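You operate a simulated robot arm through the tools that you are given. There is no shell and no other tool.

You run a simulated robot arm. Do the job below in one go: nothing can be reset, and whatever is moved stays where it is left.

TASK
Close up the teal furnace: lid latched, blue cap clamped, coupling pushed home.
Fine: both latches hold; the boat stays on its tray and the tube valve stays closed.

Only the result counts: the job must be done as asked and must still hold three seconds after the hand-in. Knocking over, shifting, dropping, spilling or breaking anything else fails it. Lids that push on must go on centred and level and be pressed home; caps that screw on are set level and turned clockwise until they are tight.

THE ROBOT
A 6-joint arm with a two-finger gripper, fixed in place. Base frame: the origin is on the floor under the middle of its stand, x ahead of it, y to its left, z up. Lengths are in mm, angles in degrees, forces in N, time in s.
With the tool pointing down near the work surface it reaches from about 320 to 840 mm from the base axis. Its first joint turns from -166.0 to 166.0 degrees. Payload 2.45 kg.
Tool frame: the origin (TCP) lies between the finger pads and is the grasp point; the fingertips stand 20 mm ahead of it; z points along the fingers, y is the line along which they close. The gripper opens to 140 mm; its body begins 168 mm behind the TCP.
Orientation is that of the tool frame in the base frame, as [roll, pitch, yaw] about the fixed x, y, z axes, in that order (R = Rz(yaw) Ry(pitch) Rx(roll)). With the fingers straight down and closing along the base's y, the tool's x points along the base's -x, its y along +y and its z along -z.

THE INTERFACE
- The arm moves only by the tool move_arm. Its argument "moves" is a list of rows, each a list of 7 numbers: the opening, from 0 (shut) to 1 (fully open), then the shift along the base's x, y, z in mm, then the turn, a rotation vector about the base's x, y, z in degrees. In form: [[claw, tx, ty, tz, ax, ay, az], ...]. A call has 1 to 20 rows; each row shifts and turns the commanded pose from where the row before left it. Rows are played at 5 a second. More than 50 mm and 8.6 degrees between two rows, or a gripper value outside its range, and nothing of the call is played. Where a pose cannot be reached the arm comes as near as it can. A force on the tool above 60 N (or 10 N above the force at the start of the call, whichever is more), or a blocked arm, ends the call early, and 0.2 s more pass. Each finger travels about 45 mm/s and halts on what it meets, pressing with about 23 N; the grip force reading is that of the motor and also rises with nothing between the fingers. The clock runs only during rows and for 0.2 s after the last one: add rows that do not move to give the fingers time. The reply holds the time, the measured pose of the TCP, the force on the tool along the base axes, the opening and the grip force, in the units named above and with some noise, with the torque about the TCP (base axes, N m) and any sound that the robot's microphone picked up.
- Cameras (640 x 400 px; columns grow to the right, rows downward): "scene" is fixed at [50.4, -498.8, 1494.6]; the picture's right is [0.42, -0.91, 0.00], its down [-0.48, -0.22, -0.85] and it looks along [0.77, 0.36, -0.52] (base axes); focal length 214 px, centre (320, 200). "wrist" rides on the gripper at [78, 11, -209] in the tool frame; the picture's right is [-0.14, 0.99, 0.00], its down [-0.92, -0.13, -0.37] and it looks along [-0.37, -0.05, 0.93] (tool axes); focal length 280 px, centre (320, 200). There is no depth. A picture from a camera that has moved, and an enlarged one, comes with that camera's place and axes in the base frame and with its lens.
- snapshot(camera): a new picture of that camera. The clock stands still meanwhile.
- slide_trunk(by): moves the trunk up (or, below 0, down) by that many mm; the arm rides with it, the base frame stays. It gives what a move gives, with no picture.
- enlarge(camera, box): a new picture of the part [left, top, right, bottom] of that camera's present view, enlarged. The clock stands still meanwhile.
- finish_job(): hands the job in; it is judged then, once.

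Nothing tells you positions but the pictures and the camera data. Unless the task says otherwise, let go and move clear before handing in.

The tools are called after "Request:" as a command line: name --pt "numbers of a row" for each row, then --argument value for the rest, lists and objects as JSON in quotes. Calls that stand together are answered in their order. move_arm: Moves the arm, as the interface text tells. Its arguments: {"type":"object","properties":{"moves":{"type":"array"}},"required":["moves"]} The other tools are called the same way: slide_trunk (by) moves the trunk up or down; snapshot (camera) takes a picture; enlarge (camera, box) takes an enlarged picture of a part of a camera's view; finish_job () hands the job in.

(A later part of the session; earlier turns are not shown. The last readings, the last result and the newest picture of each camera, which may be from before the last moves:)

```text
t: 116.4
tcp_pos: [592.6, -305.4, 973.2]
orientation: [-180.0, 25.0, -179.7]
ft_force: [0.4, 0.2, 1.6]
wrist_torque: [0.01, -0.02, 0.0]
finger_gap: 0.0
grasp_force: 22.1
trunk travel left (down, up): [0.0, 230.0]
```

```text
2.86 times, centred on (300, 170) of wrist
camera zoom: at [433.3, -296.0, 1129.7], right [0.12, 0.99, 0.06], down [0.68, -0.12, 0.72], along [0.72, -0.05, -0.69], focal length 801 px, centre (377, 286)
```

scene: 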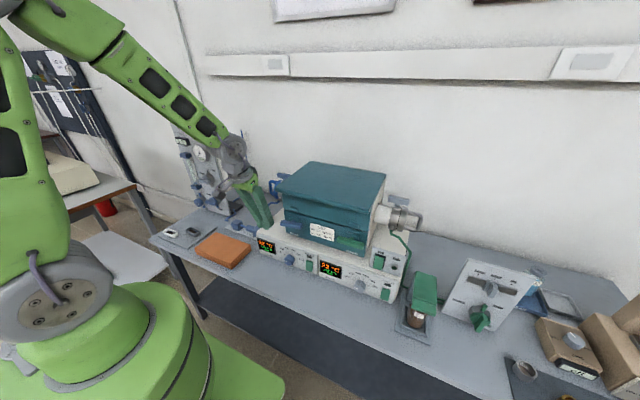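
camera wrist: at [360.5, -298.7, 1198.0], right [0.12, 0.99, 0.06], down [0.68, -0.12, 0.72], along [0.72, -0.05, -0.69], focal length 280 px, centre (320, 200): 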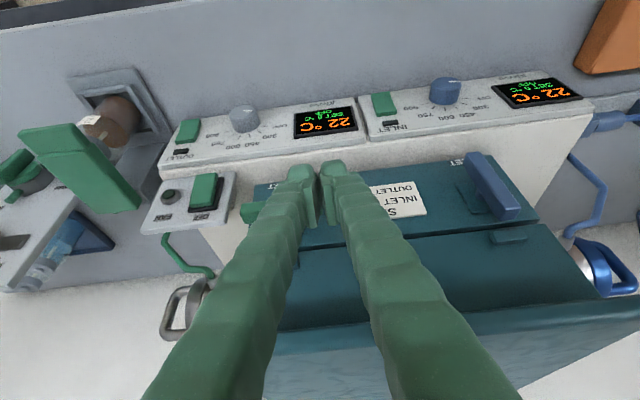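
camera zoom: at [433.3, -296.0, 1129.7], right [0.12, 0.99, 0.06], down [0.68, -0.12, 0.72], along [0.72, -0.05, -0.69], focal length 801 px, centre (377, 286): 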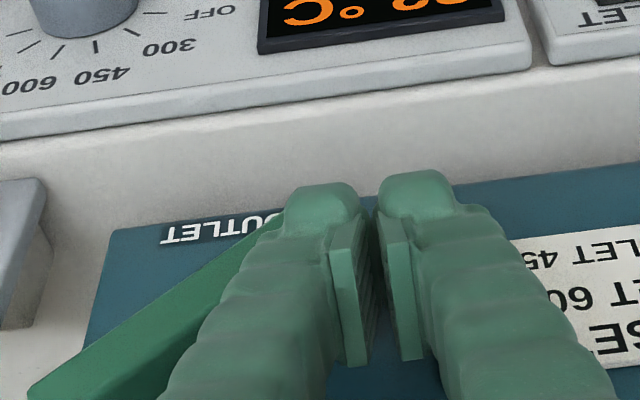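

Request:
move_arm --pt "0 0 0 -4 0 0 0" --pt "0 0 -1 -4 0 0 0" --pt "0 0 -3 -3 0 0 0" --pt "0 0 -4 0 0 0 0" --pt "0 0 -4 0 0 0 0" --pt "0 0 0 0 0 0 0"

Request:
enlarge --camera "scene" --box '[310, 190, 390, 260]'

```text
t: 117.8
tcp_pos: [593.0, -318.5, 962.8]
orientation: [180.0, 25.1, -179.7]
ft_force: [-0.5, 0.4, -0.3]
wrist_torque: [0.04, 0.02, -0.04]
finger_gap: 0.0
grasp_force: 23.0
trunk travel left (down, up): [0.0, 230.0]
```

```text
5.71 times, centred on (350, 225) of scene
camera zoom: at [50.4, -498.8, 1494.6], right [0.42, -0.91, 0.0], down [-0.48, -0.22, -0.85], along [0.77, 0.36, -0.52], focal length 1226 px, centre (149, 57)
```

zoom: 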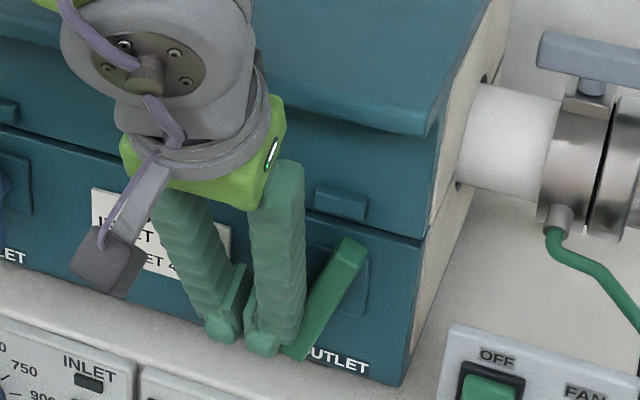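

Request:
move_arm --pt "0 0 -3 0 0 0 0" --pt "0 0 -3 0 0 0 0" --pt "0 0 0 0 0 0 0"

Request:
enlarge --camera "scene" --box '[310, 190, 390, 260]'

```text
t: 118.6
tcp_pos: [592.8, -323.8, 961.8]
orientation: [-179.9, 25.1, -179.8]
ft_force: [-0.8, 0.5, 0.0]
wrist_torque: [-0.01, -0.01, -0.01]
finger_gap: 0.0
grasp_force: 22.9
trunk travel left (down, up): [0.0, 230.0]
```

```text
5.71 times, centred on (350, 225) of scene
camera zoom: at [50.4, -498.8, 1494.6], right [0.42, -0.91, 0.0], down [-0.48, -0.22, -0.85], along [0.77, 0.36, -0.52], focal length 1226 px, centre (149, 57)
```

zoom: 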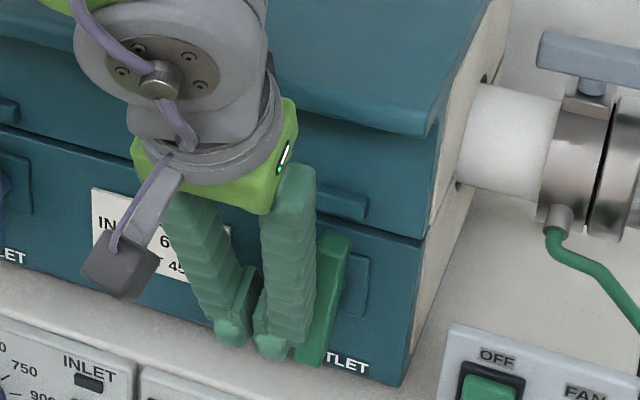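

Request:
move_arm --pt "0 0 -3 0 0 0 0" --pt "0 0 0 0 0 0 0"

Request:
move_arm --pt "0 0 -2 0 0 0 0" --pt "0 0 0 0 0 0 0"

Request:
enlarge --camera "scene" --box '[330, 210, 380, 260]'

```text
t: 119.2
tcp_pos: [593.4, -325.5, 962.5]
orientation: [180.0, 24.9, -179.7]
ft_force: [-1.6, 10.0, 5.8]
wrist_torque: [-0.14, -0.11, 0.04]
finger_gap: 0.1
grasp_force: 23.3
trunk travel left (down, up): [0.0, 230.0]
```

```text
t: 119.8
tcp_pos: [592.1, -325.1, 964.8]
orientation: [-179.9, 25.0, -179.7]
ft_force: [-2.2, 19.2, 7.6]
wrist_torque: [-1.72, -0.09, -0.58]
finger_gap: 0.0
grasp_force: 23.1
trunk travel left (down, up): [0.0, 230.0]
```

```text
8.00 times, centred on (355, 235) of scene
camera zoom: at [50.4, -498.8, 1494.6], right [0.42, -0.91, 0.0], down [-0.48, -0.22, -0.85], along [0.77, 0.36, -0.52], focal length 1716 px, centre (40, -80)
```

zoom: 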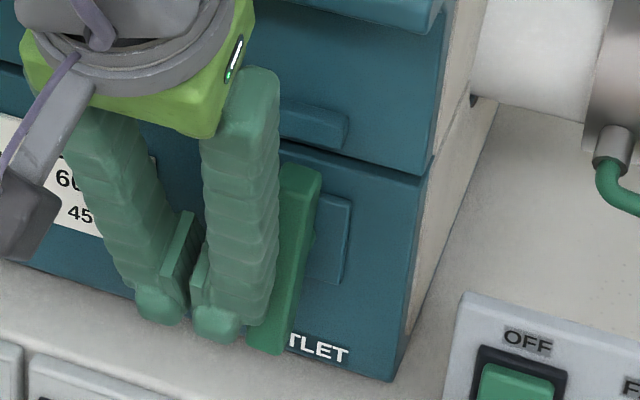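

Same stop and force signature as the blue latch. I'll back away and check that it settles vertical.

Request:
move_arm --pt "0 0 5 0 0 0 0" --pt "0 0 8 0 0 0 0" --pt "0 -20 6 10 0 0 0" --pt "0 -30 0 30 0 0 0" --pt "0 -20 20 40 0 0 0" --pt "0 0 35 20 0 0 0" --pt "0 0 0 0 0 0 0"

Request:
enlarge --camera "scene" --box '[330, 210, 380, 260]'

Request:
enlarge --camera "scene" --box '[290, 200, 330, 240]'

Request:
snapshot --camera "wrist"

```text
t: 121.4
tcp_pos: [524.0, -251.0, 1061.2]
orientation: [180.0, 24.9, -179.7]
ft_force: [0.3, -0.2, 0.5]
wrist_torque: [-0.06, 0.03, -0.03]
finger_gap: 0.0
grasp_force: 23.0
trunk travel left (down, up): [0.0, 230.0]
```

```text
8.00 times, centred on (355, 235) of scene
camera zoom: at [50.4, -498.8, 1494.6], right [0.42, -0.91, 0.0], down [-0.48, -0.22, -0.85], along [0.77, 0.36, -0.52], focal length 1716 px, centre (40, -80)
```

zoom: 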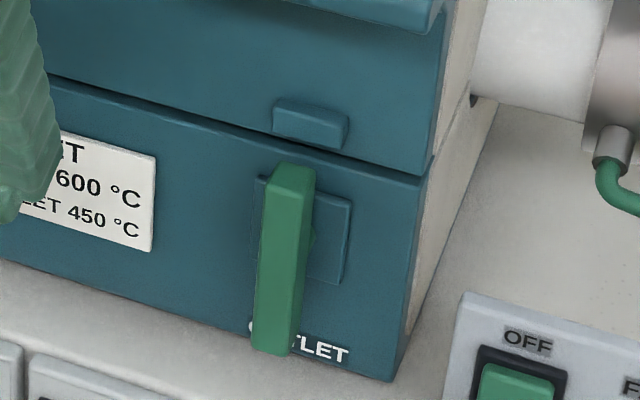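

```text
10.00 times, centred on (310, 220) of scene
camera zoom: at [50.4, -498.8, 1494.6], right [0.42, -0.91, 0.0], down [-0.48, -0.22, -0.85], along [0.77, 0.36, -0.52], focal length 2145 px, centre (420, 0)
```

zoom: 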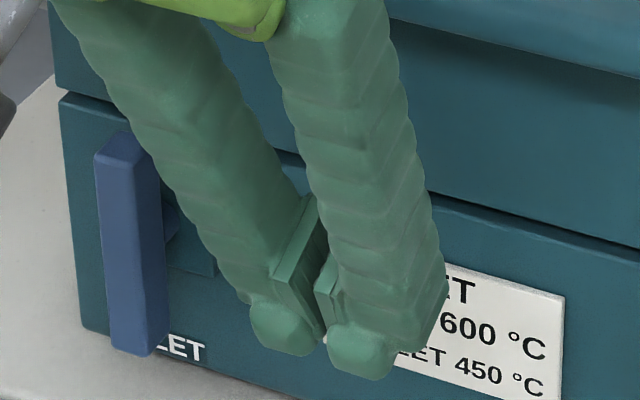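

```text
taken
camera wrist: at [364.6, -241.5, 1217.9], right [0.12, 0.99, 0.06], down [0.68, -0.12, 0.72], along [0.72, -0.05, -0.69], focal length 280 px, centre (320, 200)
```

wrist: 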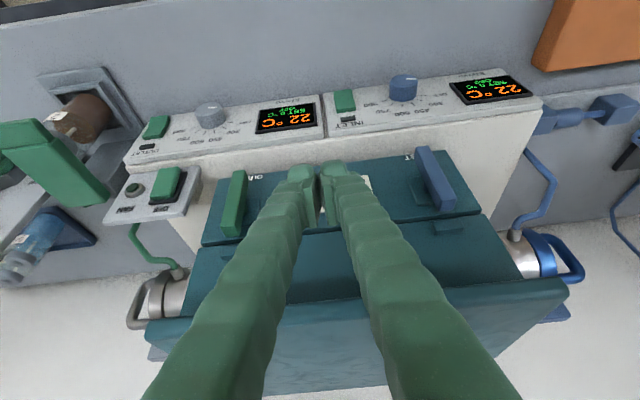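

Request:
enlarge --camera "wrist" --box '[190, 140, 300, 250]'

Request:
enlarge --camera "wrist" --box '[370, 120, 490, 240]'

```text
3.64 times, centred on (245, 195) of wrist
camera zoom: at [364.6, -241.5, 1217.9], right [0.12, 0.99, 0.06], down [0.68, -0.12, 0.72], along [0.72, -0.05, -0.69], focal length 1020 px, centre (593, 218)
```

zoom: 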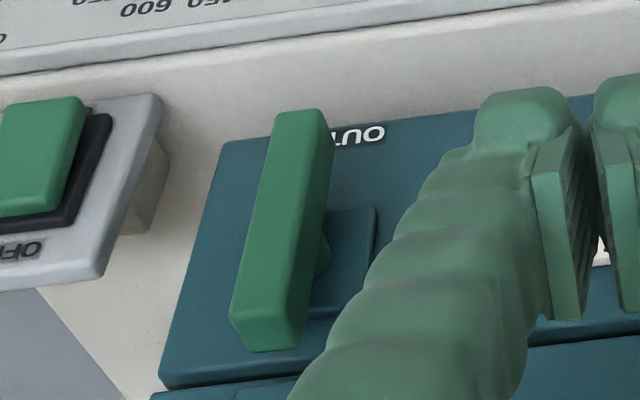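

```text
3.33 times, centred on (430, 180) of wrist
camera zoom: at [364.6, -241.5, 1217.9], right [0.12, 0.99, 0.06], down [0.68, -0.12, 0.72], along [0.72, -0.05, -0.69], focal length 935 px, centre (-47, 267)
```

zoom: 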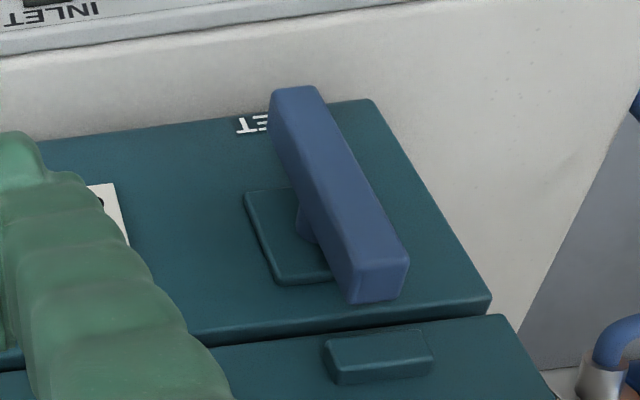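

Both bars now stand parallel to the shell's vertical edges. To be sure they are at their end stops, I'll nudge each bar's top end further in the turning direction and watch for a firm stop, starting with blue.

Request:
move_arm --pt "0 0 40 0 0 0 0" --pt "0 10 44 0 0 0 0" --pt "0 20 0 -10 0 0 0" --pt "0 25 0 -15 0 0 0" --pt "0 13 0 -13 0 0 0" --pt "0 0 0 0 0 0 0"

Request:
enlarge --camera "wrist" --box '[250, 90, 430, 240]'

Request:
enlarge --camera "scene" --box '[280, 190, 340, 250]'

```text
t: 122.8
tcp_pos: [591.4, -170.9, 1023.5]
orientation: [180.0, 24.9, -179.8]
ft_force: [0.3, 0.1, 0.9]
wrist_torque: [0.0, 0.04, -0.02]
finger_gap: 0.0
grasp_force: 23.0
trunk travel left (down, up): [0.0, 230.0]
```

```text
2.67 times, centred on (340, 165) of wrist
camera zoom: at [432.0, -160.5, 1179.8], right [0.12, 0.99, 0.06], down [0.68, -0.12, 0.72], along [0.72, -0.05, -0.69], focal length 748 px, centre (267, 293)
```

zoom: 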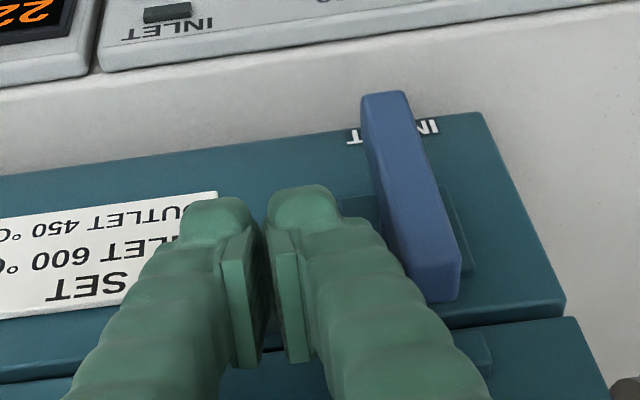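

```text
6.67 times, centred on (310, 220) of scene
camera zoom: at [50.4, -498.8, 1494.6], right [0.42, -0.91, 0.0], down [-0.48, -0.22, -0.85], along [0.77, 0.36, -0.52], focal length 1430 px, centre (387, 67)
```

zoom: 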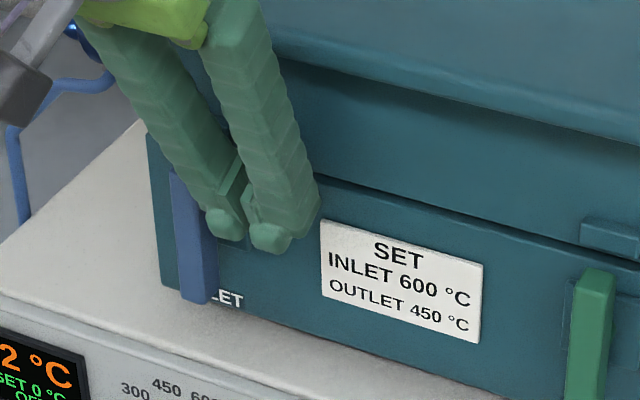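

Request:
move_arm --pt "0 0 5 0 0 0 0" --pt "0 0 4 0 0 0 0" --pt "0 0 0 0 0 0 0"

Request:
move_arm --pt "0 0 3 0 0 0 0" --pt "0 0 0 0 0 0 0"

Request:
move_arm --pt "0 0 3 0 0 0 0" --pt "0 0 0 0 0 0 0"

Request:
enlarge --camera "wrist" --box '[250, 90, 430, 240]'

```text
t: 123.6
tcp_pos: [590.8, -160.7, 1024.7]
orientation: [-179.9, 24.9, -179.7]
ft_force: [-0.6, -0.2, 0.1]
wrist_torque: [0.01, -0.02, 0.02]
finger_gap: 0.1
grasp_force: 23.6
trunk travel left (down, up): [0.0, 230.0]
```

```text
t: 124.2
tcp_pos: [589.7, -159.3, 1023.4]
orientation: [179.9, 24.9, -179.7]
ft_force: [-0.2, 0.0, -0.3]
wrist_torque: [0.0, 0.04, 0.01]
finger_gap: 0.2
grasp_force: 23.0
trunk travel left (down, up): [0.0, 230.0]
```

```text
t: 124.8
tcp_pos: [589.9, -155.4, 1023.2]
orientation: [180.0, 24.9, -179.7]
ft_force: [-0.6, 0.7, 0.4]
wrist_torque: [0.03, 0.01, 0.03]
finger_gap: 0.2
grasp_force: 23.2
trunk travel left (down, up): [0.0, 230.0]
```

```text
2.67 times, centred on (340, 165) of wrist
camera zoom: at [431.8, -146.0, 1180.1], right [0.12, 0.99, 0.06], down [0.68, -0.12, 0.72], along [0.72, -0.05, -0.69], focal length 748 px, centre (267, 293)
```

zoom: 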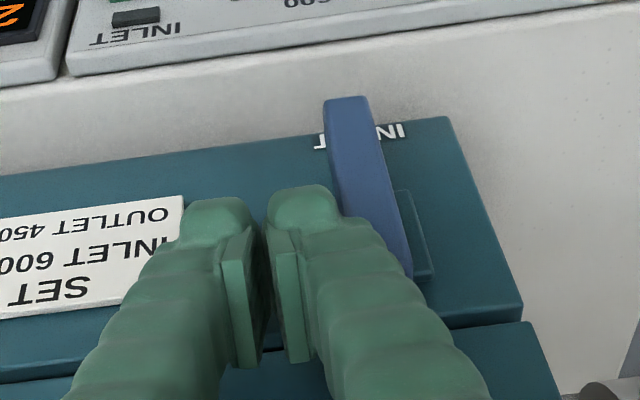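

Request:
move_arm --pt "0 0 3 0 0 0 0" --pt "0 0 0 0 0 0 0"

Request:
move_arm --pt "0 0 2 0 0 0 0" --pt "0 0 0 0 0 0 0"

Request:
enlarge --camera "wrist" --box '[250, 90, 430, 240]'

Request:
enlarge --camera "scene" --box '[280, 190, 340, 250]'

```text
t: 125.4
tcp_pos: [590.3, -153.2, 1024.0]
orientation: [180.0, 25.0, -179.8]
ft_force: [-1.7, -10.9, -3.1]
wrist_torque: [-0.12, 0.0, 0.05]
finger_gap: 0.0
grasp_force: 23.0
trunk travel left (down, up): [0.0, 230.0]
```

```text
t: 126.0
tcp_pos: [591.1, -152.6, 1024.2]
orientation: [-179.9, 24.9, -179.8]
ft_force: [-1.8, -26.5, -4.8]
wrist_torque: [-0.19, 0.0, 0.05]
finger_gap: 0.0
grasp_force: 22.9
trunk travel left (down, up): [0.0, 230.0]
```

```text
2.67 times, centred on (340, 165) of wrist
camera zoom: at [431.7, -143.7, 1180.5], right [0.12, 0.99, 0.06], down [0.68, -0.13, 0.72], along [0.72, -0.05, -0.69], focal length 748 px, centre (267, 293)
```

zoom: 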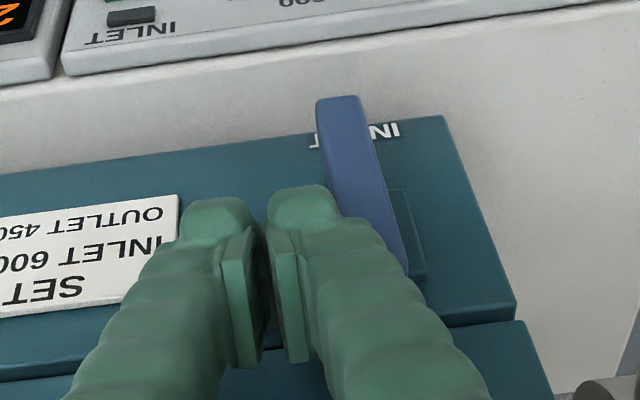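

```text
6.67 times, centred on (310, 220) of scene
camera zoom: at [50.4, -498.8, 1494.6], right [0.42, -0.91, 0.0], down [-0.48, -0.22, -0.85], along [0.77, 0.36, -0.52], focal length 1430 px, centre (387, 67)
```

zoom: 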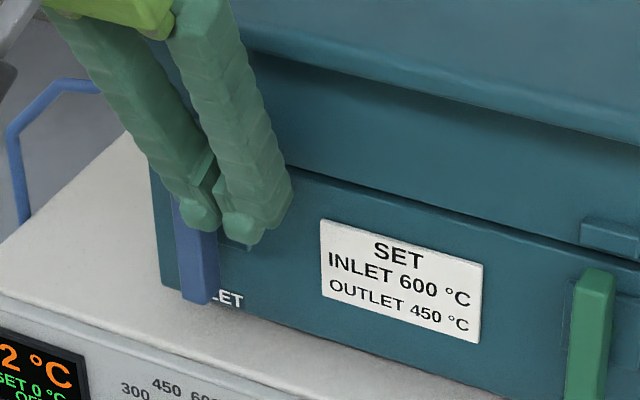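

The blue latch is hard on its stop: 26 N and under 1 mm of movement. Now the same check on green.

Request:
move_arm --pt "0 0 -5 0 0 0 0" --pt "0 0 -8 0 0 0 0" --pt "0 -30 0 15 0 0 0" --pt "0 -40 0 20 0 0 0" --pt "0 0 -48 0 0 0 0" --pt "0 0 -48 0 0 0 0" --pt "0 0 -48 0 0 0 0" --pt "0 0 -48 0 0 0 0" --pt "0 0 -48 0 0 0 0" --pt "0 30 -6 0 0 0 0" --pt "0 25 0 -20 0 0 0" --pt "0 15 0 -15 0 0 0" --pt "0 0 0 0 0 0 0"

Request:
enlarge --camera "wrist" --box '[250, 90, 430, 240]'

Request:
enlarge --camera "scene" --box '[320, 190, 400, 260]'

```text
t: 128.8
tcp_pos: [591.7, -408.8, 1025.0]
orientation: [180.0, 24.9, -179.8]
ft_force: [-0.6, -0.5, 0.2]
wrist_torque: [-0.03, 0.02, 0.0]
finger_gap: 0.0
grasp_force: 23.2
trunk travel left (down, up): [0.0, 230.0]
```

```text
2.67 times, centred on (340, 165) of wrist
camera zoom: at [432.6, -399.2, 1180.6], right [0.12, 0.99, 0.06], down [0.68, -0.12, 0.72], along [0.72, -0.05, -0.69], focal length 748 px, centre (267, 293)
```

zoom: 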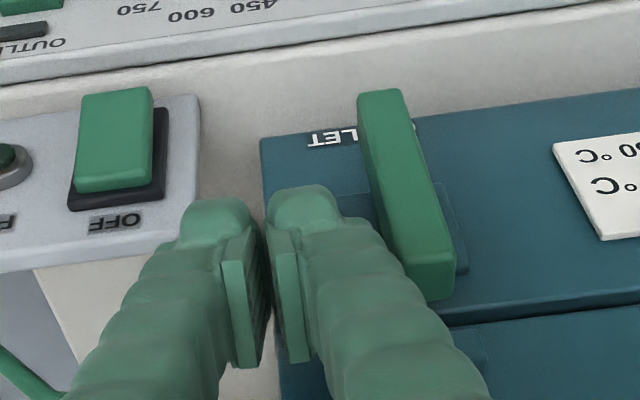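

```text
5.71 times, centred on (360, 225) of scene
camera zoom: at [50.4, -498.8, 1494.6], right [0.42, -0.91, 0.0], down [-0.48, -0.22, -0.85], along [0.77, 0.36, -0.52], focal length 1226 px, centre (91, 57)
```

zoom: 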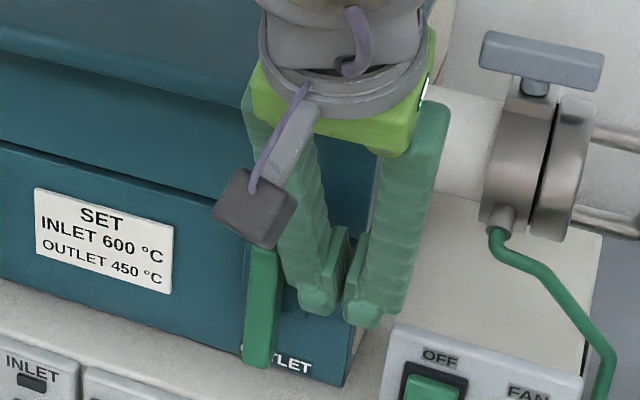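

Request:
move_arm --pt "0 0 5 0 0 0 0" --pt "0 0 5 0 0 0 0" --pt "0 0 0 0 0 0 0"

Request:
move_arm --pt "0 0 3 0 0 0 0" --pt "0 0 0 0 0 0 0"

Request:
move_arm --pt "0 0 3 0 0 0 0" --pt "0 0 0 0 0 0 0"

```text
t: 129.6
tcp_pos: [590.5, -398.3, 1023.7]
orientation: [179.9, 25.0, -179.7]
ft_force: [0.6, 0.2, 0.2]
wrist_torque: [-0.02, -0.04, -0.01]
finger_gap: 0.0
grasp_force: 22.9
trunk travel left (down, up): [0.0, 230.0]
```

```text
t: 130.2
tcp_pos: [590.3, -395.9, 1024.5]
orientation: [179.9, 24.9, -179.7]
ft_force: [1.5, 0.2, 0.6]
wrist_torque: [-0.01, 0.0, 0.02]
finger_gap: 0.1
grasp_force: 23.2
trunk travel left (down, up): [0.0, 230.0]
```

```text
t: 130.8
tcp_pos: [590.3, -394.1, 1024.9]
orientation: [-179.8, 25.0, -179.8]
ft_force: [-2.7, -11.5, -1.0]
wrist_torque: [-0.01, 0.02, 0.05]
finger_gap: 0.0
grasp_force: 23.0
trunk travel left (down, up): [0.0, 230.0]
```

Request:
move_arm --pt "0 0 2 0 0 0 0" --pt "0 0 0 0 0 0 0"

Request:
enlarge --camera "wrist" --box '[250, 90, 430, 240]'

```text
t: 131.4
tcp_pos: [590.0, -393.9, 1024.2]
orientation: [-179.9, 25.0, -179.8]
ft_force: [-5.0, -20.7, 0.7]
wrist_torque: [0.02, 0.03, 0.09]
finger_gap: 0.2
grasp_force: 22.9
trunk travel left (down, up): [0.0, 230.0]
```

```text
2.67 times, centred on (340, 165) of wrist
camera zoom: at [431.2, -383.7, 1180.1], right [0.12, 0.99, 0.06], down [0.68, -0.12, 0.72], along [0.72, -0.05, -0.69], focal length 748 px, centre (267, 293)
```

zoom: 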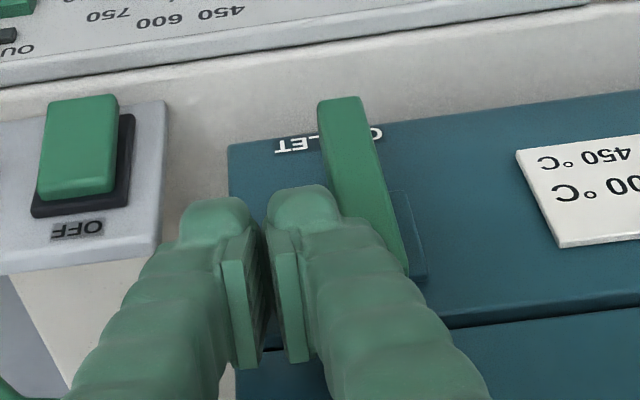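

Both latches are on their stops. I'll retreat clear and inspect the lid seam, cap, clamp, coupling and everything else.

Request:
move_arm --pt "0 0 -5 0 0 0 0" --pt "0 0 -8 0 0 0 0" --pt "0 -30 0 15 0 0 0" --pt "0 -40 0 25 0 0 0" --pt "0 -30 20 35 0 0 0" --pt "0 -20 30 30 0 0 0" --pt "0 0 40 20 0 0 0" --pt "0 0 0 0 0 0 0"

Request:
snapshot --camera "scene"

Request:
snapshot --camera "wrist"

Request:
enlarge --camera "scene" --box '[280, 150, 400, 260]'

```text
refused: row 5 steps farther than a row can; nothing moved
```

```text
taken
```

scene: 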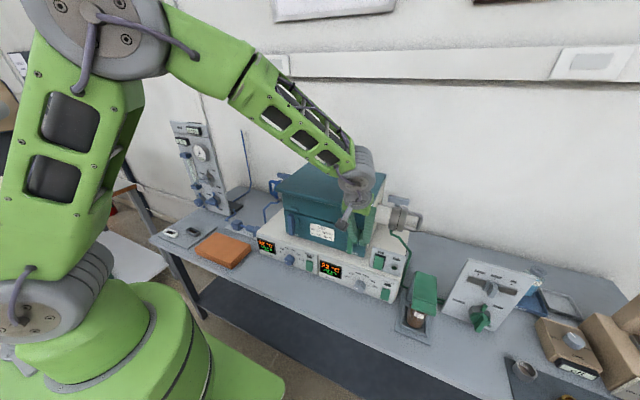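

```text
taken
camera wrist: at [431.2, -383.7, 1180.1], right [0.12, 0.99, 0.06], down [0.68, -0.12, 0.72], along [0.72, -0.05, -0.69], focal length 280 px, centre (320, 200)
```

wrist: 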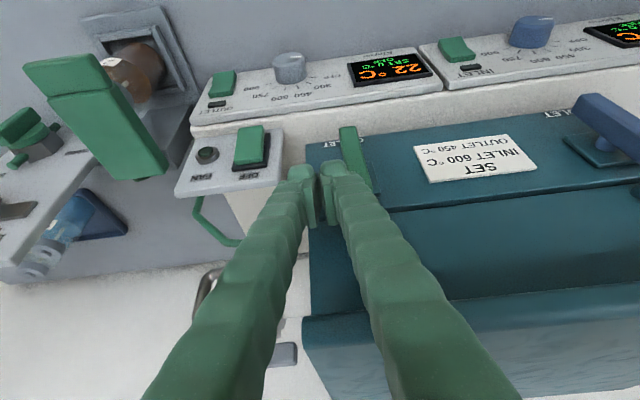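

```text
3.64 times, centred on (340, 205) of scene
camera zoom: at [50.4, -498.8, 1494.6], right [0.42, -0.91, 0.0], down [-0.48, -0.22, -0.85], along [0.77, 0.36, -0.52], focal length 780 px, centre (247, 182)
```

zoom: 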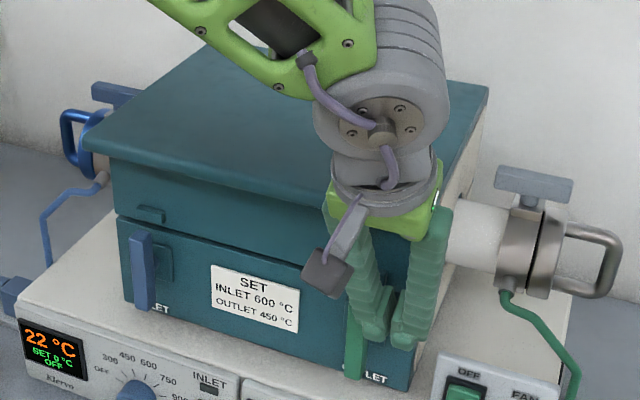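

One row was too long, so nothing moved. I'll retreat with smaller steps.

Request:
move_arm --pt "0 0 -5 0 0 0 0" --pt "0 0 -8 0 0 0 0" --pt "0 -30 0 15 0 0 0" --pt "0 -35 0 25 0 0 0" --pt "0 -25 15 30 0 0 0" --pt "0 -20 25 30 0 0 0" --pt "0 0 40 20 0 0 0" --pt "0 0 0 0 0 0 0"

Request:
snapshot --camera "wrist"

Request:
enlarge --camera "scene" --box '[280, 180, 400, 260]'

```text
t: 133.2
tcp_pos: [479.6, -324.2, 1145.3]
orientation: [-179.9, 24.9, -179.7]
ft_force: [-0.6, 0.1, 0.3]
wrist_torque: [-0.04, -0.01, -0.01]
finger_gap: 0.3
grasp_force: 23.4
trunk travel left (down, up): [0.0, 230.0]
```

```text
taken
camera wrist: at [322.0, -314.3, 1300.5], right [0.12, 0.99, 0.06], down [0.68, -0.12, 0.72], along [0.72, -0.05, -0.69], focal length 280 px, centre (320, 200)
```

wrist: 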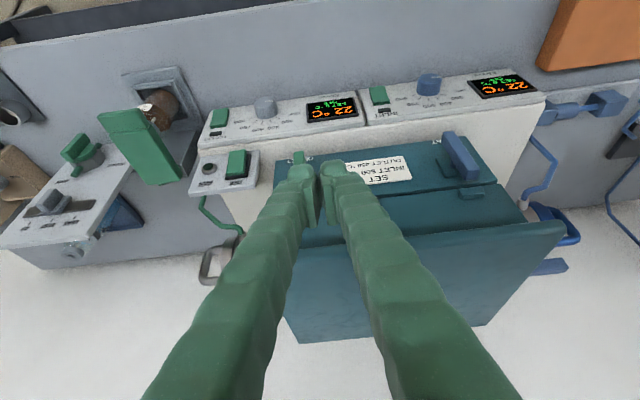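

```text
5.00 times, centred on (340, 220) of scene
camera zoom: at [50.4, -498.8, 1494.6], right [0.42, -0.91, 0.0], down [-0.48, -0.22, -0.85], along [0.77, 0.36, -0.52], focal length 1072 px, centre (220, 100)
```

zoom: 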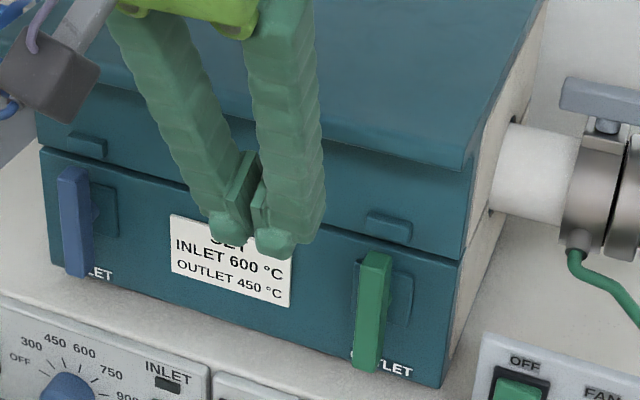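

The latches look good. I'll check the lid is fully seated by pressing lightly on its top near the front edge and seeing whether it gives.

Request:
move_arm --pt "0 0 15 45 0 0 0" --pt "0 0 15 45 0 0 0" --pt "0 35 14 0 0 0 0" --pt "0 35 14 0 0 0 0" --pt "0 35 14 0 0 0 0" --pt "0 30 10 0 0 0 0" --pt "0 0 0 -30 0 0 0" --pt "0 0 0 -20 0 0 0" --pt "0 0 0 0 0 0 0"

Request:
snapshot --camera "wrist"

Request:
enlarge --camera "scene" --box '[270, 120, 400, 260]'

```text
t: 135.2
tcp_pos: [615.8, -242.6, 1181.8]
orientation: [180.0, 24.9, -179.7]
ft_force: [0.9, 0.0, -1.1]
wrist_torque: [0.01, 0.02, 0.01]
finger_gap: 0.0
grasp_force: 23.5
trunk travel left (down, up): [0.0, 230.0]
```

```text
taken
camera wrist: at [457.0, -233.0, 1339.4], right [0.12, 0.99, 0.06], down [0.68, -0.12, 0.72], along [0.72, -0.05, -0.69], focal length 280 px, centre (320, 200)
```

wrist: 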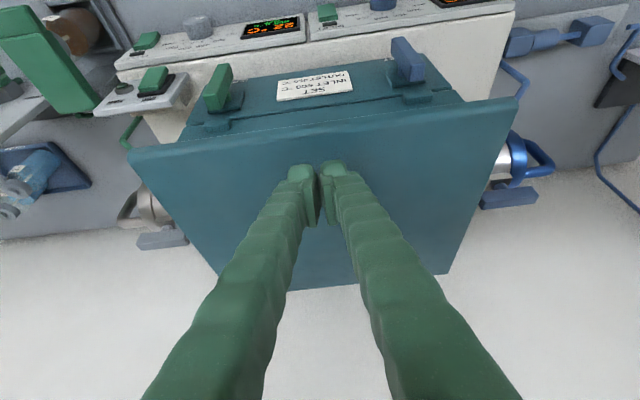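

```text
2.86 times, centred on (335, 190) of scene
camera zoom: at [50.4, -498.8, 1494.6], right [0.42, -0.91, 0.0], down [-0.48, -0.22, -0.85], along [0.77, 0.36, -0.52], focal length 613 px, centre (277, 229)
```

zoom: 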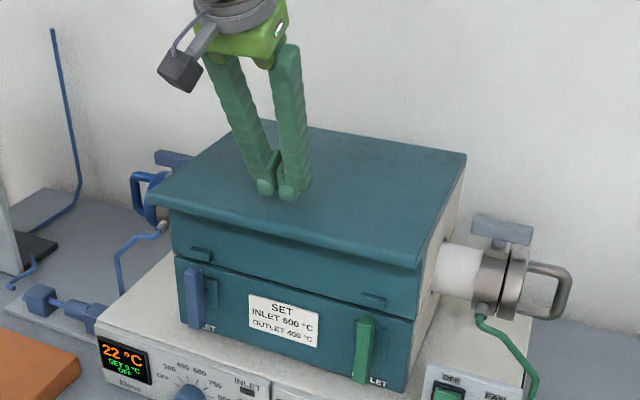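

Request:
move_arm --pt "0 0 0 -8 0 0 0" --pt "0 0 0 -4 0 0 0" --pt "0 0 0 -3 0 0 0" --pt "0 0 0 0 0 0 0"

Request:
move_arm --pt "0 0 0 -3 0 0 0" --pt "0 0 0 0 0 0 0"

```text
t: 136.2
tcp_pos: [615.4, -243.1, 1168.6]
orientation: [179.9, 24.9, -179.7]
ft_force: [-0.4, -0.1, 0.0]
wrist_torque: [-0.03, -0.01, 0.0]
finger_gap: 0.2
grasp_force: 23.2
trunk travel left (down, up): [0.0, 230.0]
```

```text
t: 136.8
tcp_pos: [615.9, -243.2, 1165.2]
orientation: [-180.0, 25.0, -179.7]
ft_force: [0.1, 0.0, -0.1]
wrist_torque: [0.0, 0.0, -0.03]
finger_gap: 0.0
grasp_force: 23.4
trunk travel left (down, up): [0.0, 230.0]
```

Request:
move_arm --pt "0 0 0 -3 0 0 0" --pt "0 0 0 -2 0 0 0" --pt "0 0 0 0 0 0 0"

Request:
move_arm --pt "0 0 0 -2 0 0 0" --pt "0 0 0 0 0 0 0"

Request:
move_arm --pt "0 0 0 -2 0 0 0" --pt "0 0 0 0 0 0 0"

```text
t: 137.6
tcp_pos: [616.5, -242.8, 1161.0]
orientation: [-179.9, 24.9, -179.7]
ft_force: [-0.5, -1.2, 0.2]
wrist_torque: [-0.02, -0.01, 0.04]
finger_gap: 0.0
grasp_force: 22.9
trunk travel left (down, up): [0.0, 230.0]
```

```text
t: 138.2
tcp_pos: [614.7, -242.4, 1159.2]
orientation: [-180.0, 24.9, -179.8]
ft_force: [-0.3, 0.7, 1.0]
wrist_torque: [0.02, 0.02, 0.0]
finger_gap: 0.1
grasp_force: 22.8
trunk travel left (down, up): [0.0, 230.0]
```

```text
t: 138.8
tcp_pos: [615.5, -242.5, 1157.4]
orientation: [-179.9, 25.1, -179.8]
ft_force: [-1.0, -0.5, 8.4]
wrist_torque: [0.0, 0.03, -0.03]
finger_gap: 5.9
grasp_force: 29.1
trunk travel left (down, up): [0.0, 230.0]
```

Request:
move_arm --pt "0 0 0 -2 0 0 0" --pt "0 0 0 0 0 0 0"

Request:
enlarge --camera "scene" --box '[280, 180, 400, 260]'

```text
t: 139.4
tcp_pos: [615.1, -243.3, 1158.4]
orientation: [-179.9, 25.3, -179.6]
ft_force: [4.2, 1.2, 24.6]
wrist_torque: [0.06, 0.09, 0.04]
finger_gap: 6.1
grasp_force: 29.4
trunk travel left (down, up): [0.0, 230.0]
```

```text
5.00 times, centred on (340, 220) of scene
camera zoom: at [50.4, -498.8, 1494.6], right [0.42, -0.91, 0.0], down [-0.48, -0.22, -0.85], along [0.77, 0.36, -0.52], focal length 1072 px, centre (220, 100)
```

zoom: 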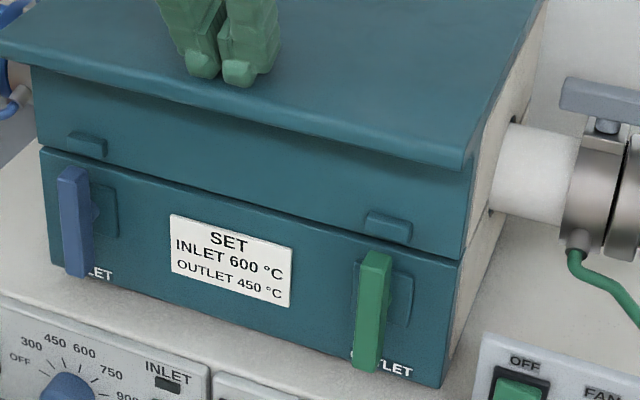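

The lid is solid: about 25 N with no give. I'll lift off, move well clear, and do a final inspection.

Request:
move_arm --pt "0 0 0 10 0 0 0" --pt "0 0 0 40 0 0 0" --pt "0 0 0 45 0 0 0" --pt "0.2 -20 0 40 0 0 0" --pt "0.2 -25 0 40 0 0 0" --pt "0.2 -25 0 40 0 0 0" --pt "0.2 0 0 0 0 0 0"

Request:
snapshot --camera "scene"

Request:
enlarge --camera "scene" --box '[210, 150, 330, 260]'

Request:
enlarge --camera "scene" --box '[270, 150, 430, 270]'

Request:
enlarge --camera "scene" --box '[160, 110, 260, 250]'

Request:
snapshot --camera "wrist"

```text
t: 141.0
tcp_pos: [543.4, -242.4, 1369.4]
orientation: [180.0, 24.9, -179.6]
ft_force: [-0.7, 0.0, 0.0]
wrist_torque: [0.01, -0.01, 0.02]
finger_gap: 28.1
grasp_force: 0.1
trunk travel left (down, up): [0.0, 230.0]
```

```text
taken
```

scene: 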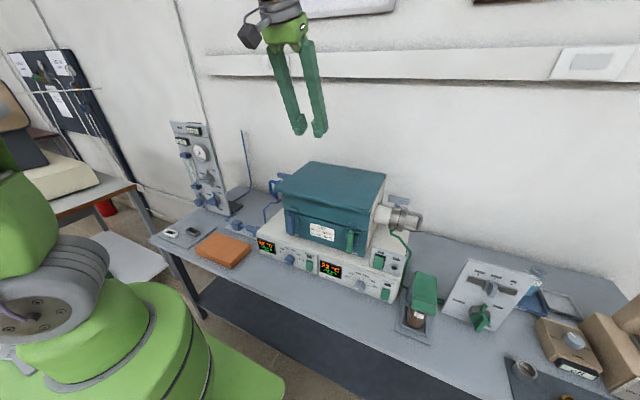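

```text
3.64 times, centred on (270, 205) of scene
camera zoom: at [50.4, -498.8, 1494.6], right [0.42, -0.91, 0.0], down [-0.48, -0.22, -0.85], along [0.77, 0.36, -0.52], focal length 780 px, centre (502, 182)
```

zoom: 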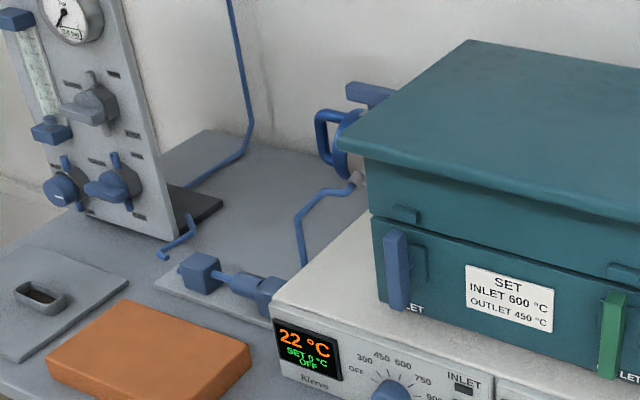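

```text
3.33 times, centred on (350, 210) of scene
camera zoom: at [50.4, -498.8, 1494.6], right [0.42, -0.91, 0.0], down [-0.48, -0.22, -0.85], along [0.77, 0.36, -0.52], focal length 715 px, centre (220, 167)
```

zoom: 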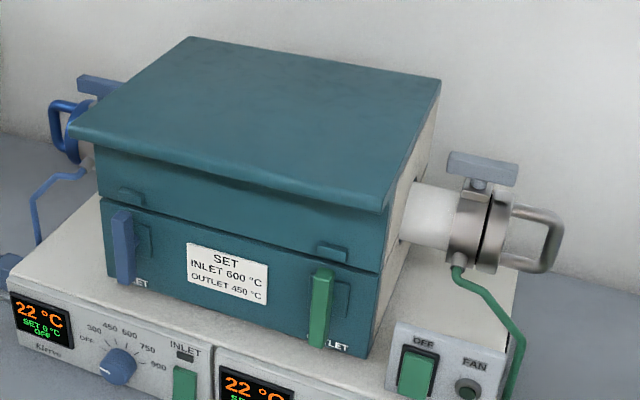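

```text
2.86 times, centred on (210, 180) of scene
camera zoom: at [50.4, -498.8, 1494.6], right [0.42, -0.91, 0.0], down [-0.48, -0.22, -0.85], along [0.77, 0.36, -0.52], focal length 613 px, centre (634, 257)
```

zoom: 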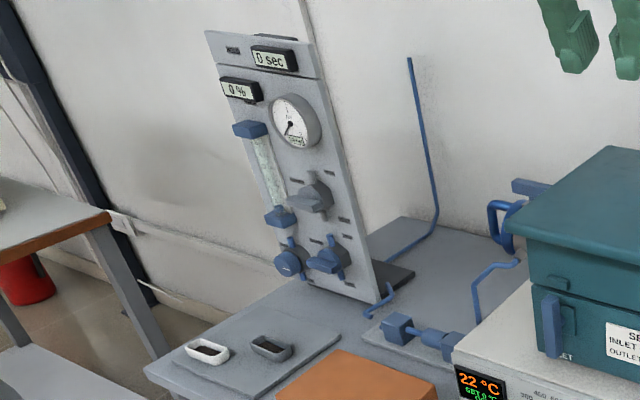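

```text
taken
camera wrist: at [385.1, -232.2, 1526.2], right [0.12, 0.99, 0.06], down [0.68, -0.12, 0.72], along [0.72, -0.05, -0.69], focal length 280 px, centre (320, 200)
```

wrist: 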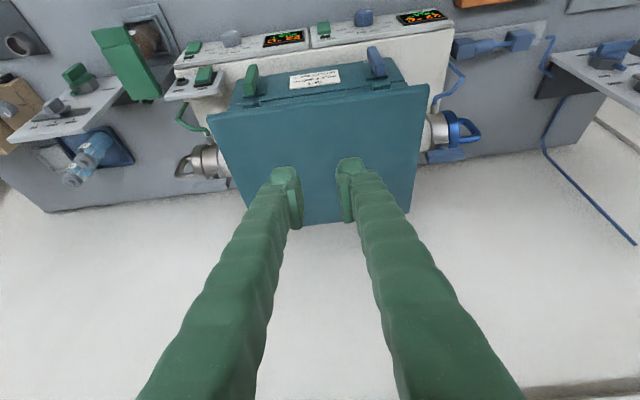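

Request:
enlarge --camera "scene" --box '[225, 210, 275, 245]'

Request:
enlarge --camera "scene" --box '[260, 165, 310, 205]'

Request:
enlarge --camera "wrist" --box '[400, 20, 560, 180]'

Request:
enlarge --camera "scene" --box '[180, 170, 230, 220]'

```text
11.43 times, centred on (250, 228) of scene
camera zoom: at [50.4, -498.8, 1494.6], right [0.42, -0.91, 0.0], down [-0.48, -0.22, -0.85], along [0.77, 0.36, -0.52], focal length 2451 px, centre (1120, -114)
```

zoom: 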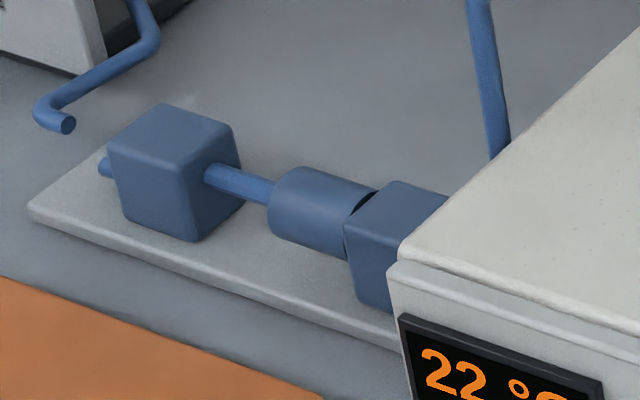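

```text
10.00 times, centred on (285, 185) of scene
camera zoom: at [50.4, -498.8, 1494.6], right [0.42, -0.91, 0.0], down [-0.48, -0.22, -0.85], along [0.77, 0.36, -0.52], focal length 2145 px, centre (670, 350)
```

zoom: 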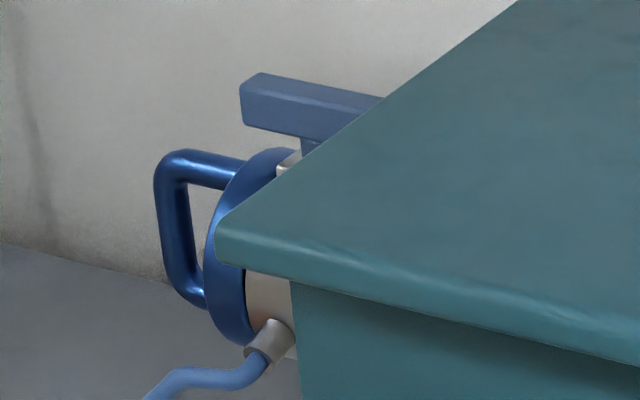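

```text
2.50 times, centred on (480, 100) of wrist
camera zoom: at [385.1, -232.2, 1526.2], right [0.12, 0.99, 0.06], down [0.68, -0.12, 0.72], along [0.72, -0.05, -0.69], focal length 701 px, centre (-80, 450)
```

zoom: 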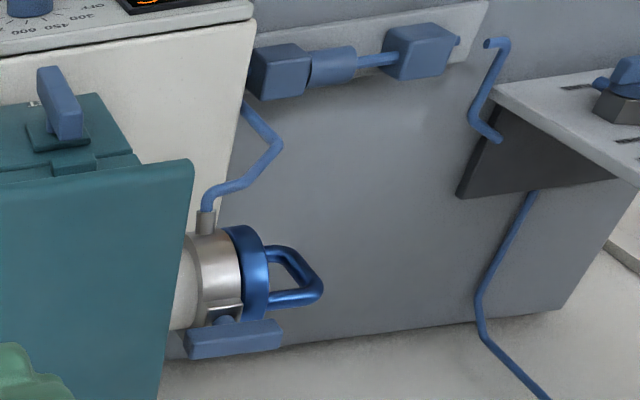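

```text
8.00 times, centred on (205, 195) of scene
camera zoom: at [50.4, -498.8, 1494.6], right [0.42, -0.91, 0.0], down [-0.48, -0.22, -0.85], along [0.77, 0.36, -0.52], focal length 1716 px, centre (1240, 240)
```

zoom: 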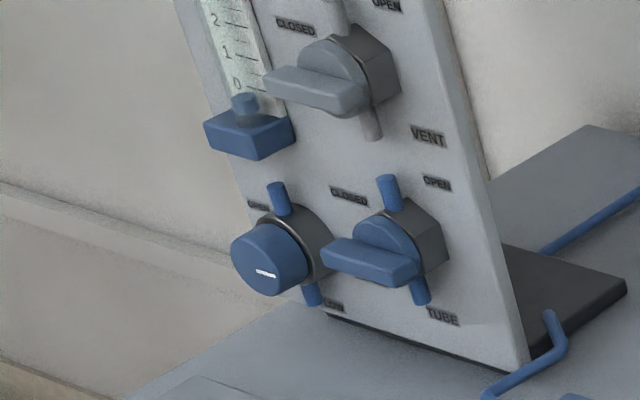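

The panel's TUBE and VENT valves are as they were, and the cap and clamp are tight. I want a closer look at the coupling joint to be sure it's fully home.

Request:
enlarge --camera "wrist" --box '[445, 20, 535, 70]'

Request:
enlarge --camera "scene" --box '[242, 218, 266, 238]'

```text
7.11 times, centred on (490, 45) of wrist
camera zoom: at [385.1, -232.2, 1526.2], right [0.12, 0.99, 0.06], down [0.68, -0.12, 0.72], along [0.72, -0.05, -0.69], focal length 1994 px, centre (-889, 1302)
```

zoom: 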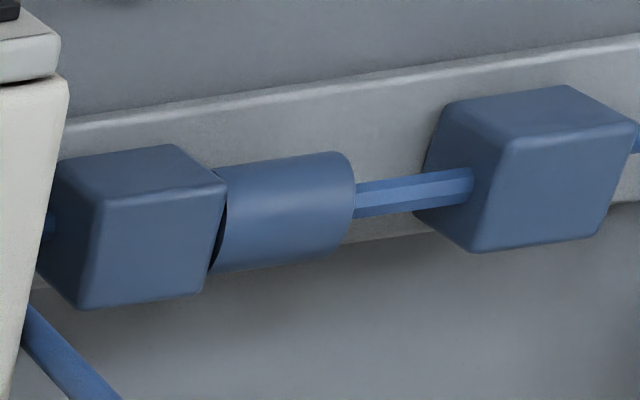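

```text
16.00 times, centred on (254, 228) of scene
camera zoom: at [50.4, -498.8, 1494.6], right [0.42, -0.91, 0.0], down [-0.48, -0.22, -0.85], along [0.77, 0.36, -0.52], focal length 3432 px, centre (1376, -248)
```

zoom: 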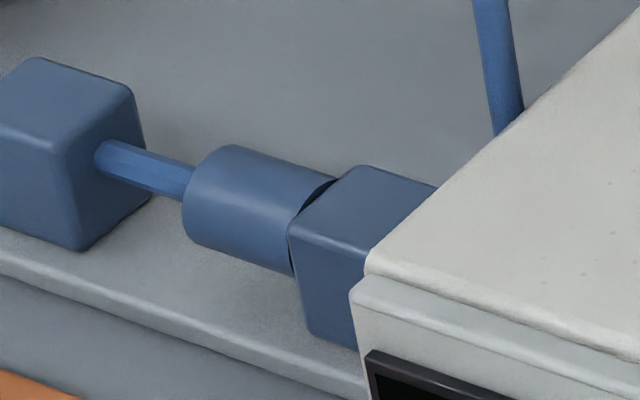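

The joint looks flush except for a thin dark crescent. My fingertip knobs may have touched the socket block at about the same moment, so I'll re-push with the sleeve gripped further back, where the knobs can't reach. First I restore the trunk height and the tool-down pose.

Request:
slide_trunk --by 150

Request:
move_arm --pt "0.36 0 0 0 0 8.3 0" --pt "0.36 0 0 0 0 8.3 0" --pt "0.36 0 0 0 0 8.3 0" --pt "0.36 0 0 -30 0 0 0" --pt "0.36 0 0 -30 0 0 0" --pt "0.36 0 0 0 0 0 0"

```text
t: 142.8
tcp_pos: [545.3, -241.3, 1520.1]
orientation: [-180.0, 24.9, -179.7]
ft_force: [0.3, -0.7, 1.1]
wrist_torque: [0.03, -0.01, 0.0]
finger_gap: 28.3
grasp_force: 0.0
trunk travel left (down, up): [-150.0, 80.0]
```

```text
t: 144.2
tcp_pos: [543.5, -241.3, 1460.3]
orientation: [-180.0, 0.1, -179.8]
ft_force: [0.1, 0.0, 0.0]
wrist_torque: [0.02, -0.01, 0.0]
finger_gap: 50.5
grasp_force: 0.0
trunk travel left (down, up): [-150.0, 80.0]
```

Request:
move_arm --pt "0.36 12.4 39.6 -20 0 0 8.2" --pt "0.36 12.4 39.6 -20 0 0 8.2" --pt "0.36 12.4 39.6 -20 0 0 8.2" --pt "0.36 12.4 39.6 -20 0 0 8.2" --pt "0.36 12.4 39.6 -20 0 0 8.2" --pt "0.36 12.4 39.6 -20 0 0 8.2" --pt "0.36 12.4 39.6 -20 0 0 8.2" --pt "0.36 12.4 39.6 -20 0 0 8.2" --pt "0.36 12.4 39.6 -20 0 0 8.2" --pt "0.36 12.4 39.6 -20 0 0 8.2" --pt "0.36 12.4 39.6 -20 0 0 7.8" --pt "0.36 0 0 0 0 0 0"

Request:
move_arm --pt "0.36 0 0 -45 0 0 0" --pt "0.36 0 0 -45 0 0 0" --pt "0.36 0 0 -45 0 0 0" --pt "0.36 0 0 -45 0 0 0" --pt "0.36 0 0 -45 0 0 0" --pt "0.36 0 0 -45 0 0 0" --pt "0.36 0 0 -45 0 0 0" --pt "0.36 0 0 0 0 0 0"

Request:
enlarge --camera "wrist" --box '[240, 40, 400, 220]'

```text
t: 146.8
tcp_pos: [679.2, 195.1, 1241.0]
orientation: [179.9, 0.2, -90.0]
ft_force: [-0.7, -0.2, -1.0]
wrist_torque: [-0.02, 0.05, -0.01]
finger_gap: 50.3
grasp_force: 0.1
trunk travel left (down, up): [-150.0, 80.0]
```

```text
t: 148.6
tcp_pos: [680.8, 192.2, 925.3]
orientation: [179.9, 0.1, -90.1]
ft_force: [0.2, -0.3, 0.1]
wrist_torque: [-0.02, 0.02, 0.02]
finger_gap: 50.5
grasp_force: 0.1
trunk travel left (down, up): [-150.0, 80.0]
```

```text
2.22 times, centred on (320, 130) of wrist
camera zoom: at [670.2, 114.0, 1134.5], right [-0.99, 0.14, 0.0], down [0.13, 0.92, 0.37], along [0.05, 0.37, -0.93], focal length 623 px, centre (320, 356)
```

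zoom: 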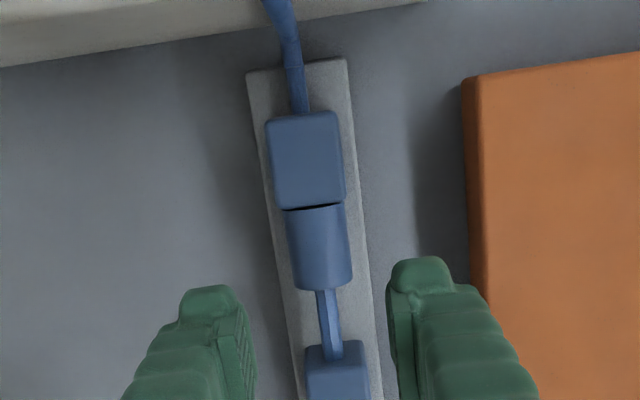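

Sleeve spans about y=155–200; gripping at y≈192 keeps the knobs clear of the block. I'll descend and close.

Request:
move_arm --pt "0.36 0 0.5 -40 0 0 0" --pt "0.36 0 0 -40 0 0 0" --pt "0.36 0 0 -25 0 0 0" --pt "0.36 0 0 -14 0 0 0" --pt "0.36 0 0 0 0 0 0"

Request:
enlarge --camera "wrist" --box '[240, 60, 400, 240]'

```text
t: 149.8
tcp_pos: [680.0, 194.0, 806.2]
orientation: [179.9, -0.1, -90.0]
ft_force: [-0.2, -1.0, -0.3]
wrist_torque: [0.01, 0.01, -0.01]
finger_gap: 50.3
grasp_force: 0.1
trunk travel left (down, up): [-150.0, 80.0]
```

```text
2.22 times, centred on (320, 150) of wrist
camera zoom: at [670.1, 114.8, 1014.3], right [-0.99, 0.14, 0.0], down [0.13, 0.92, 0.37], along [0.05, 0.37, -0.93], focal length 623 px, centre (320, 311)
```

zoom: 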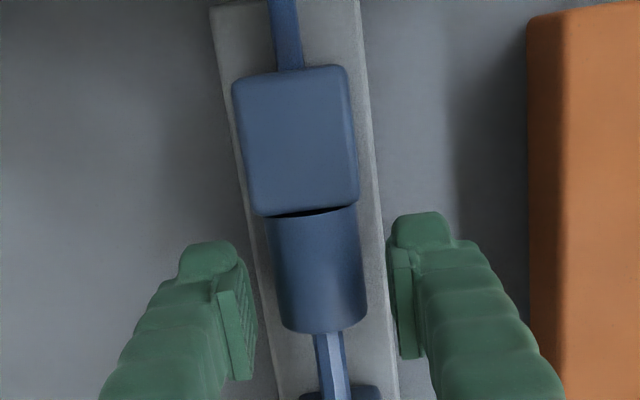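

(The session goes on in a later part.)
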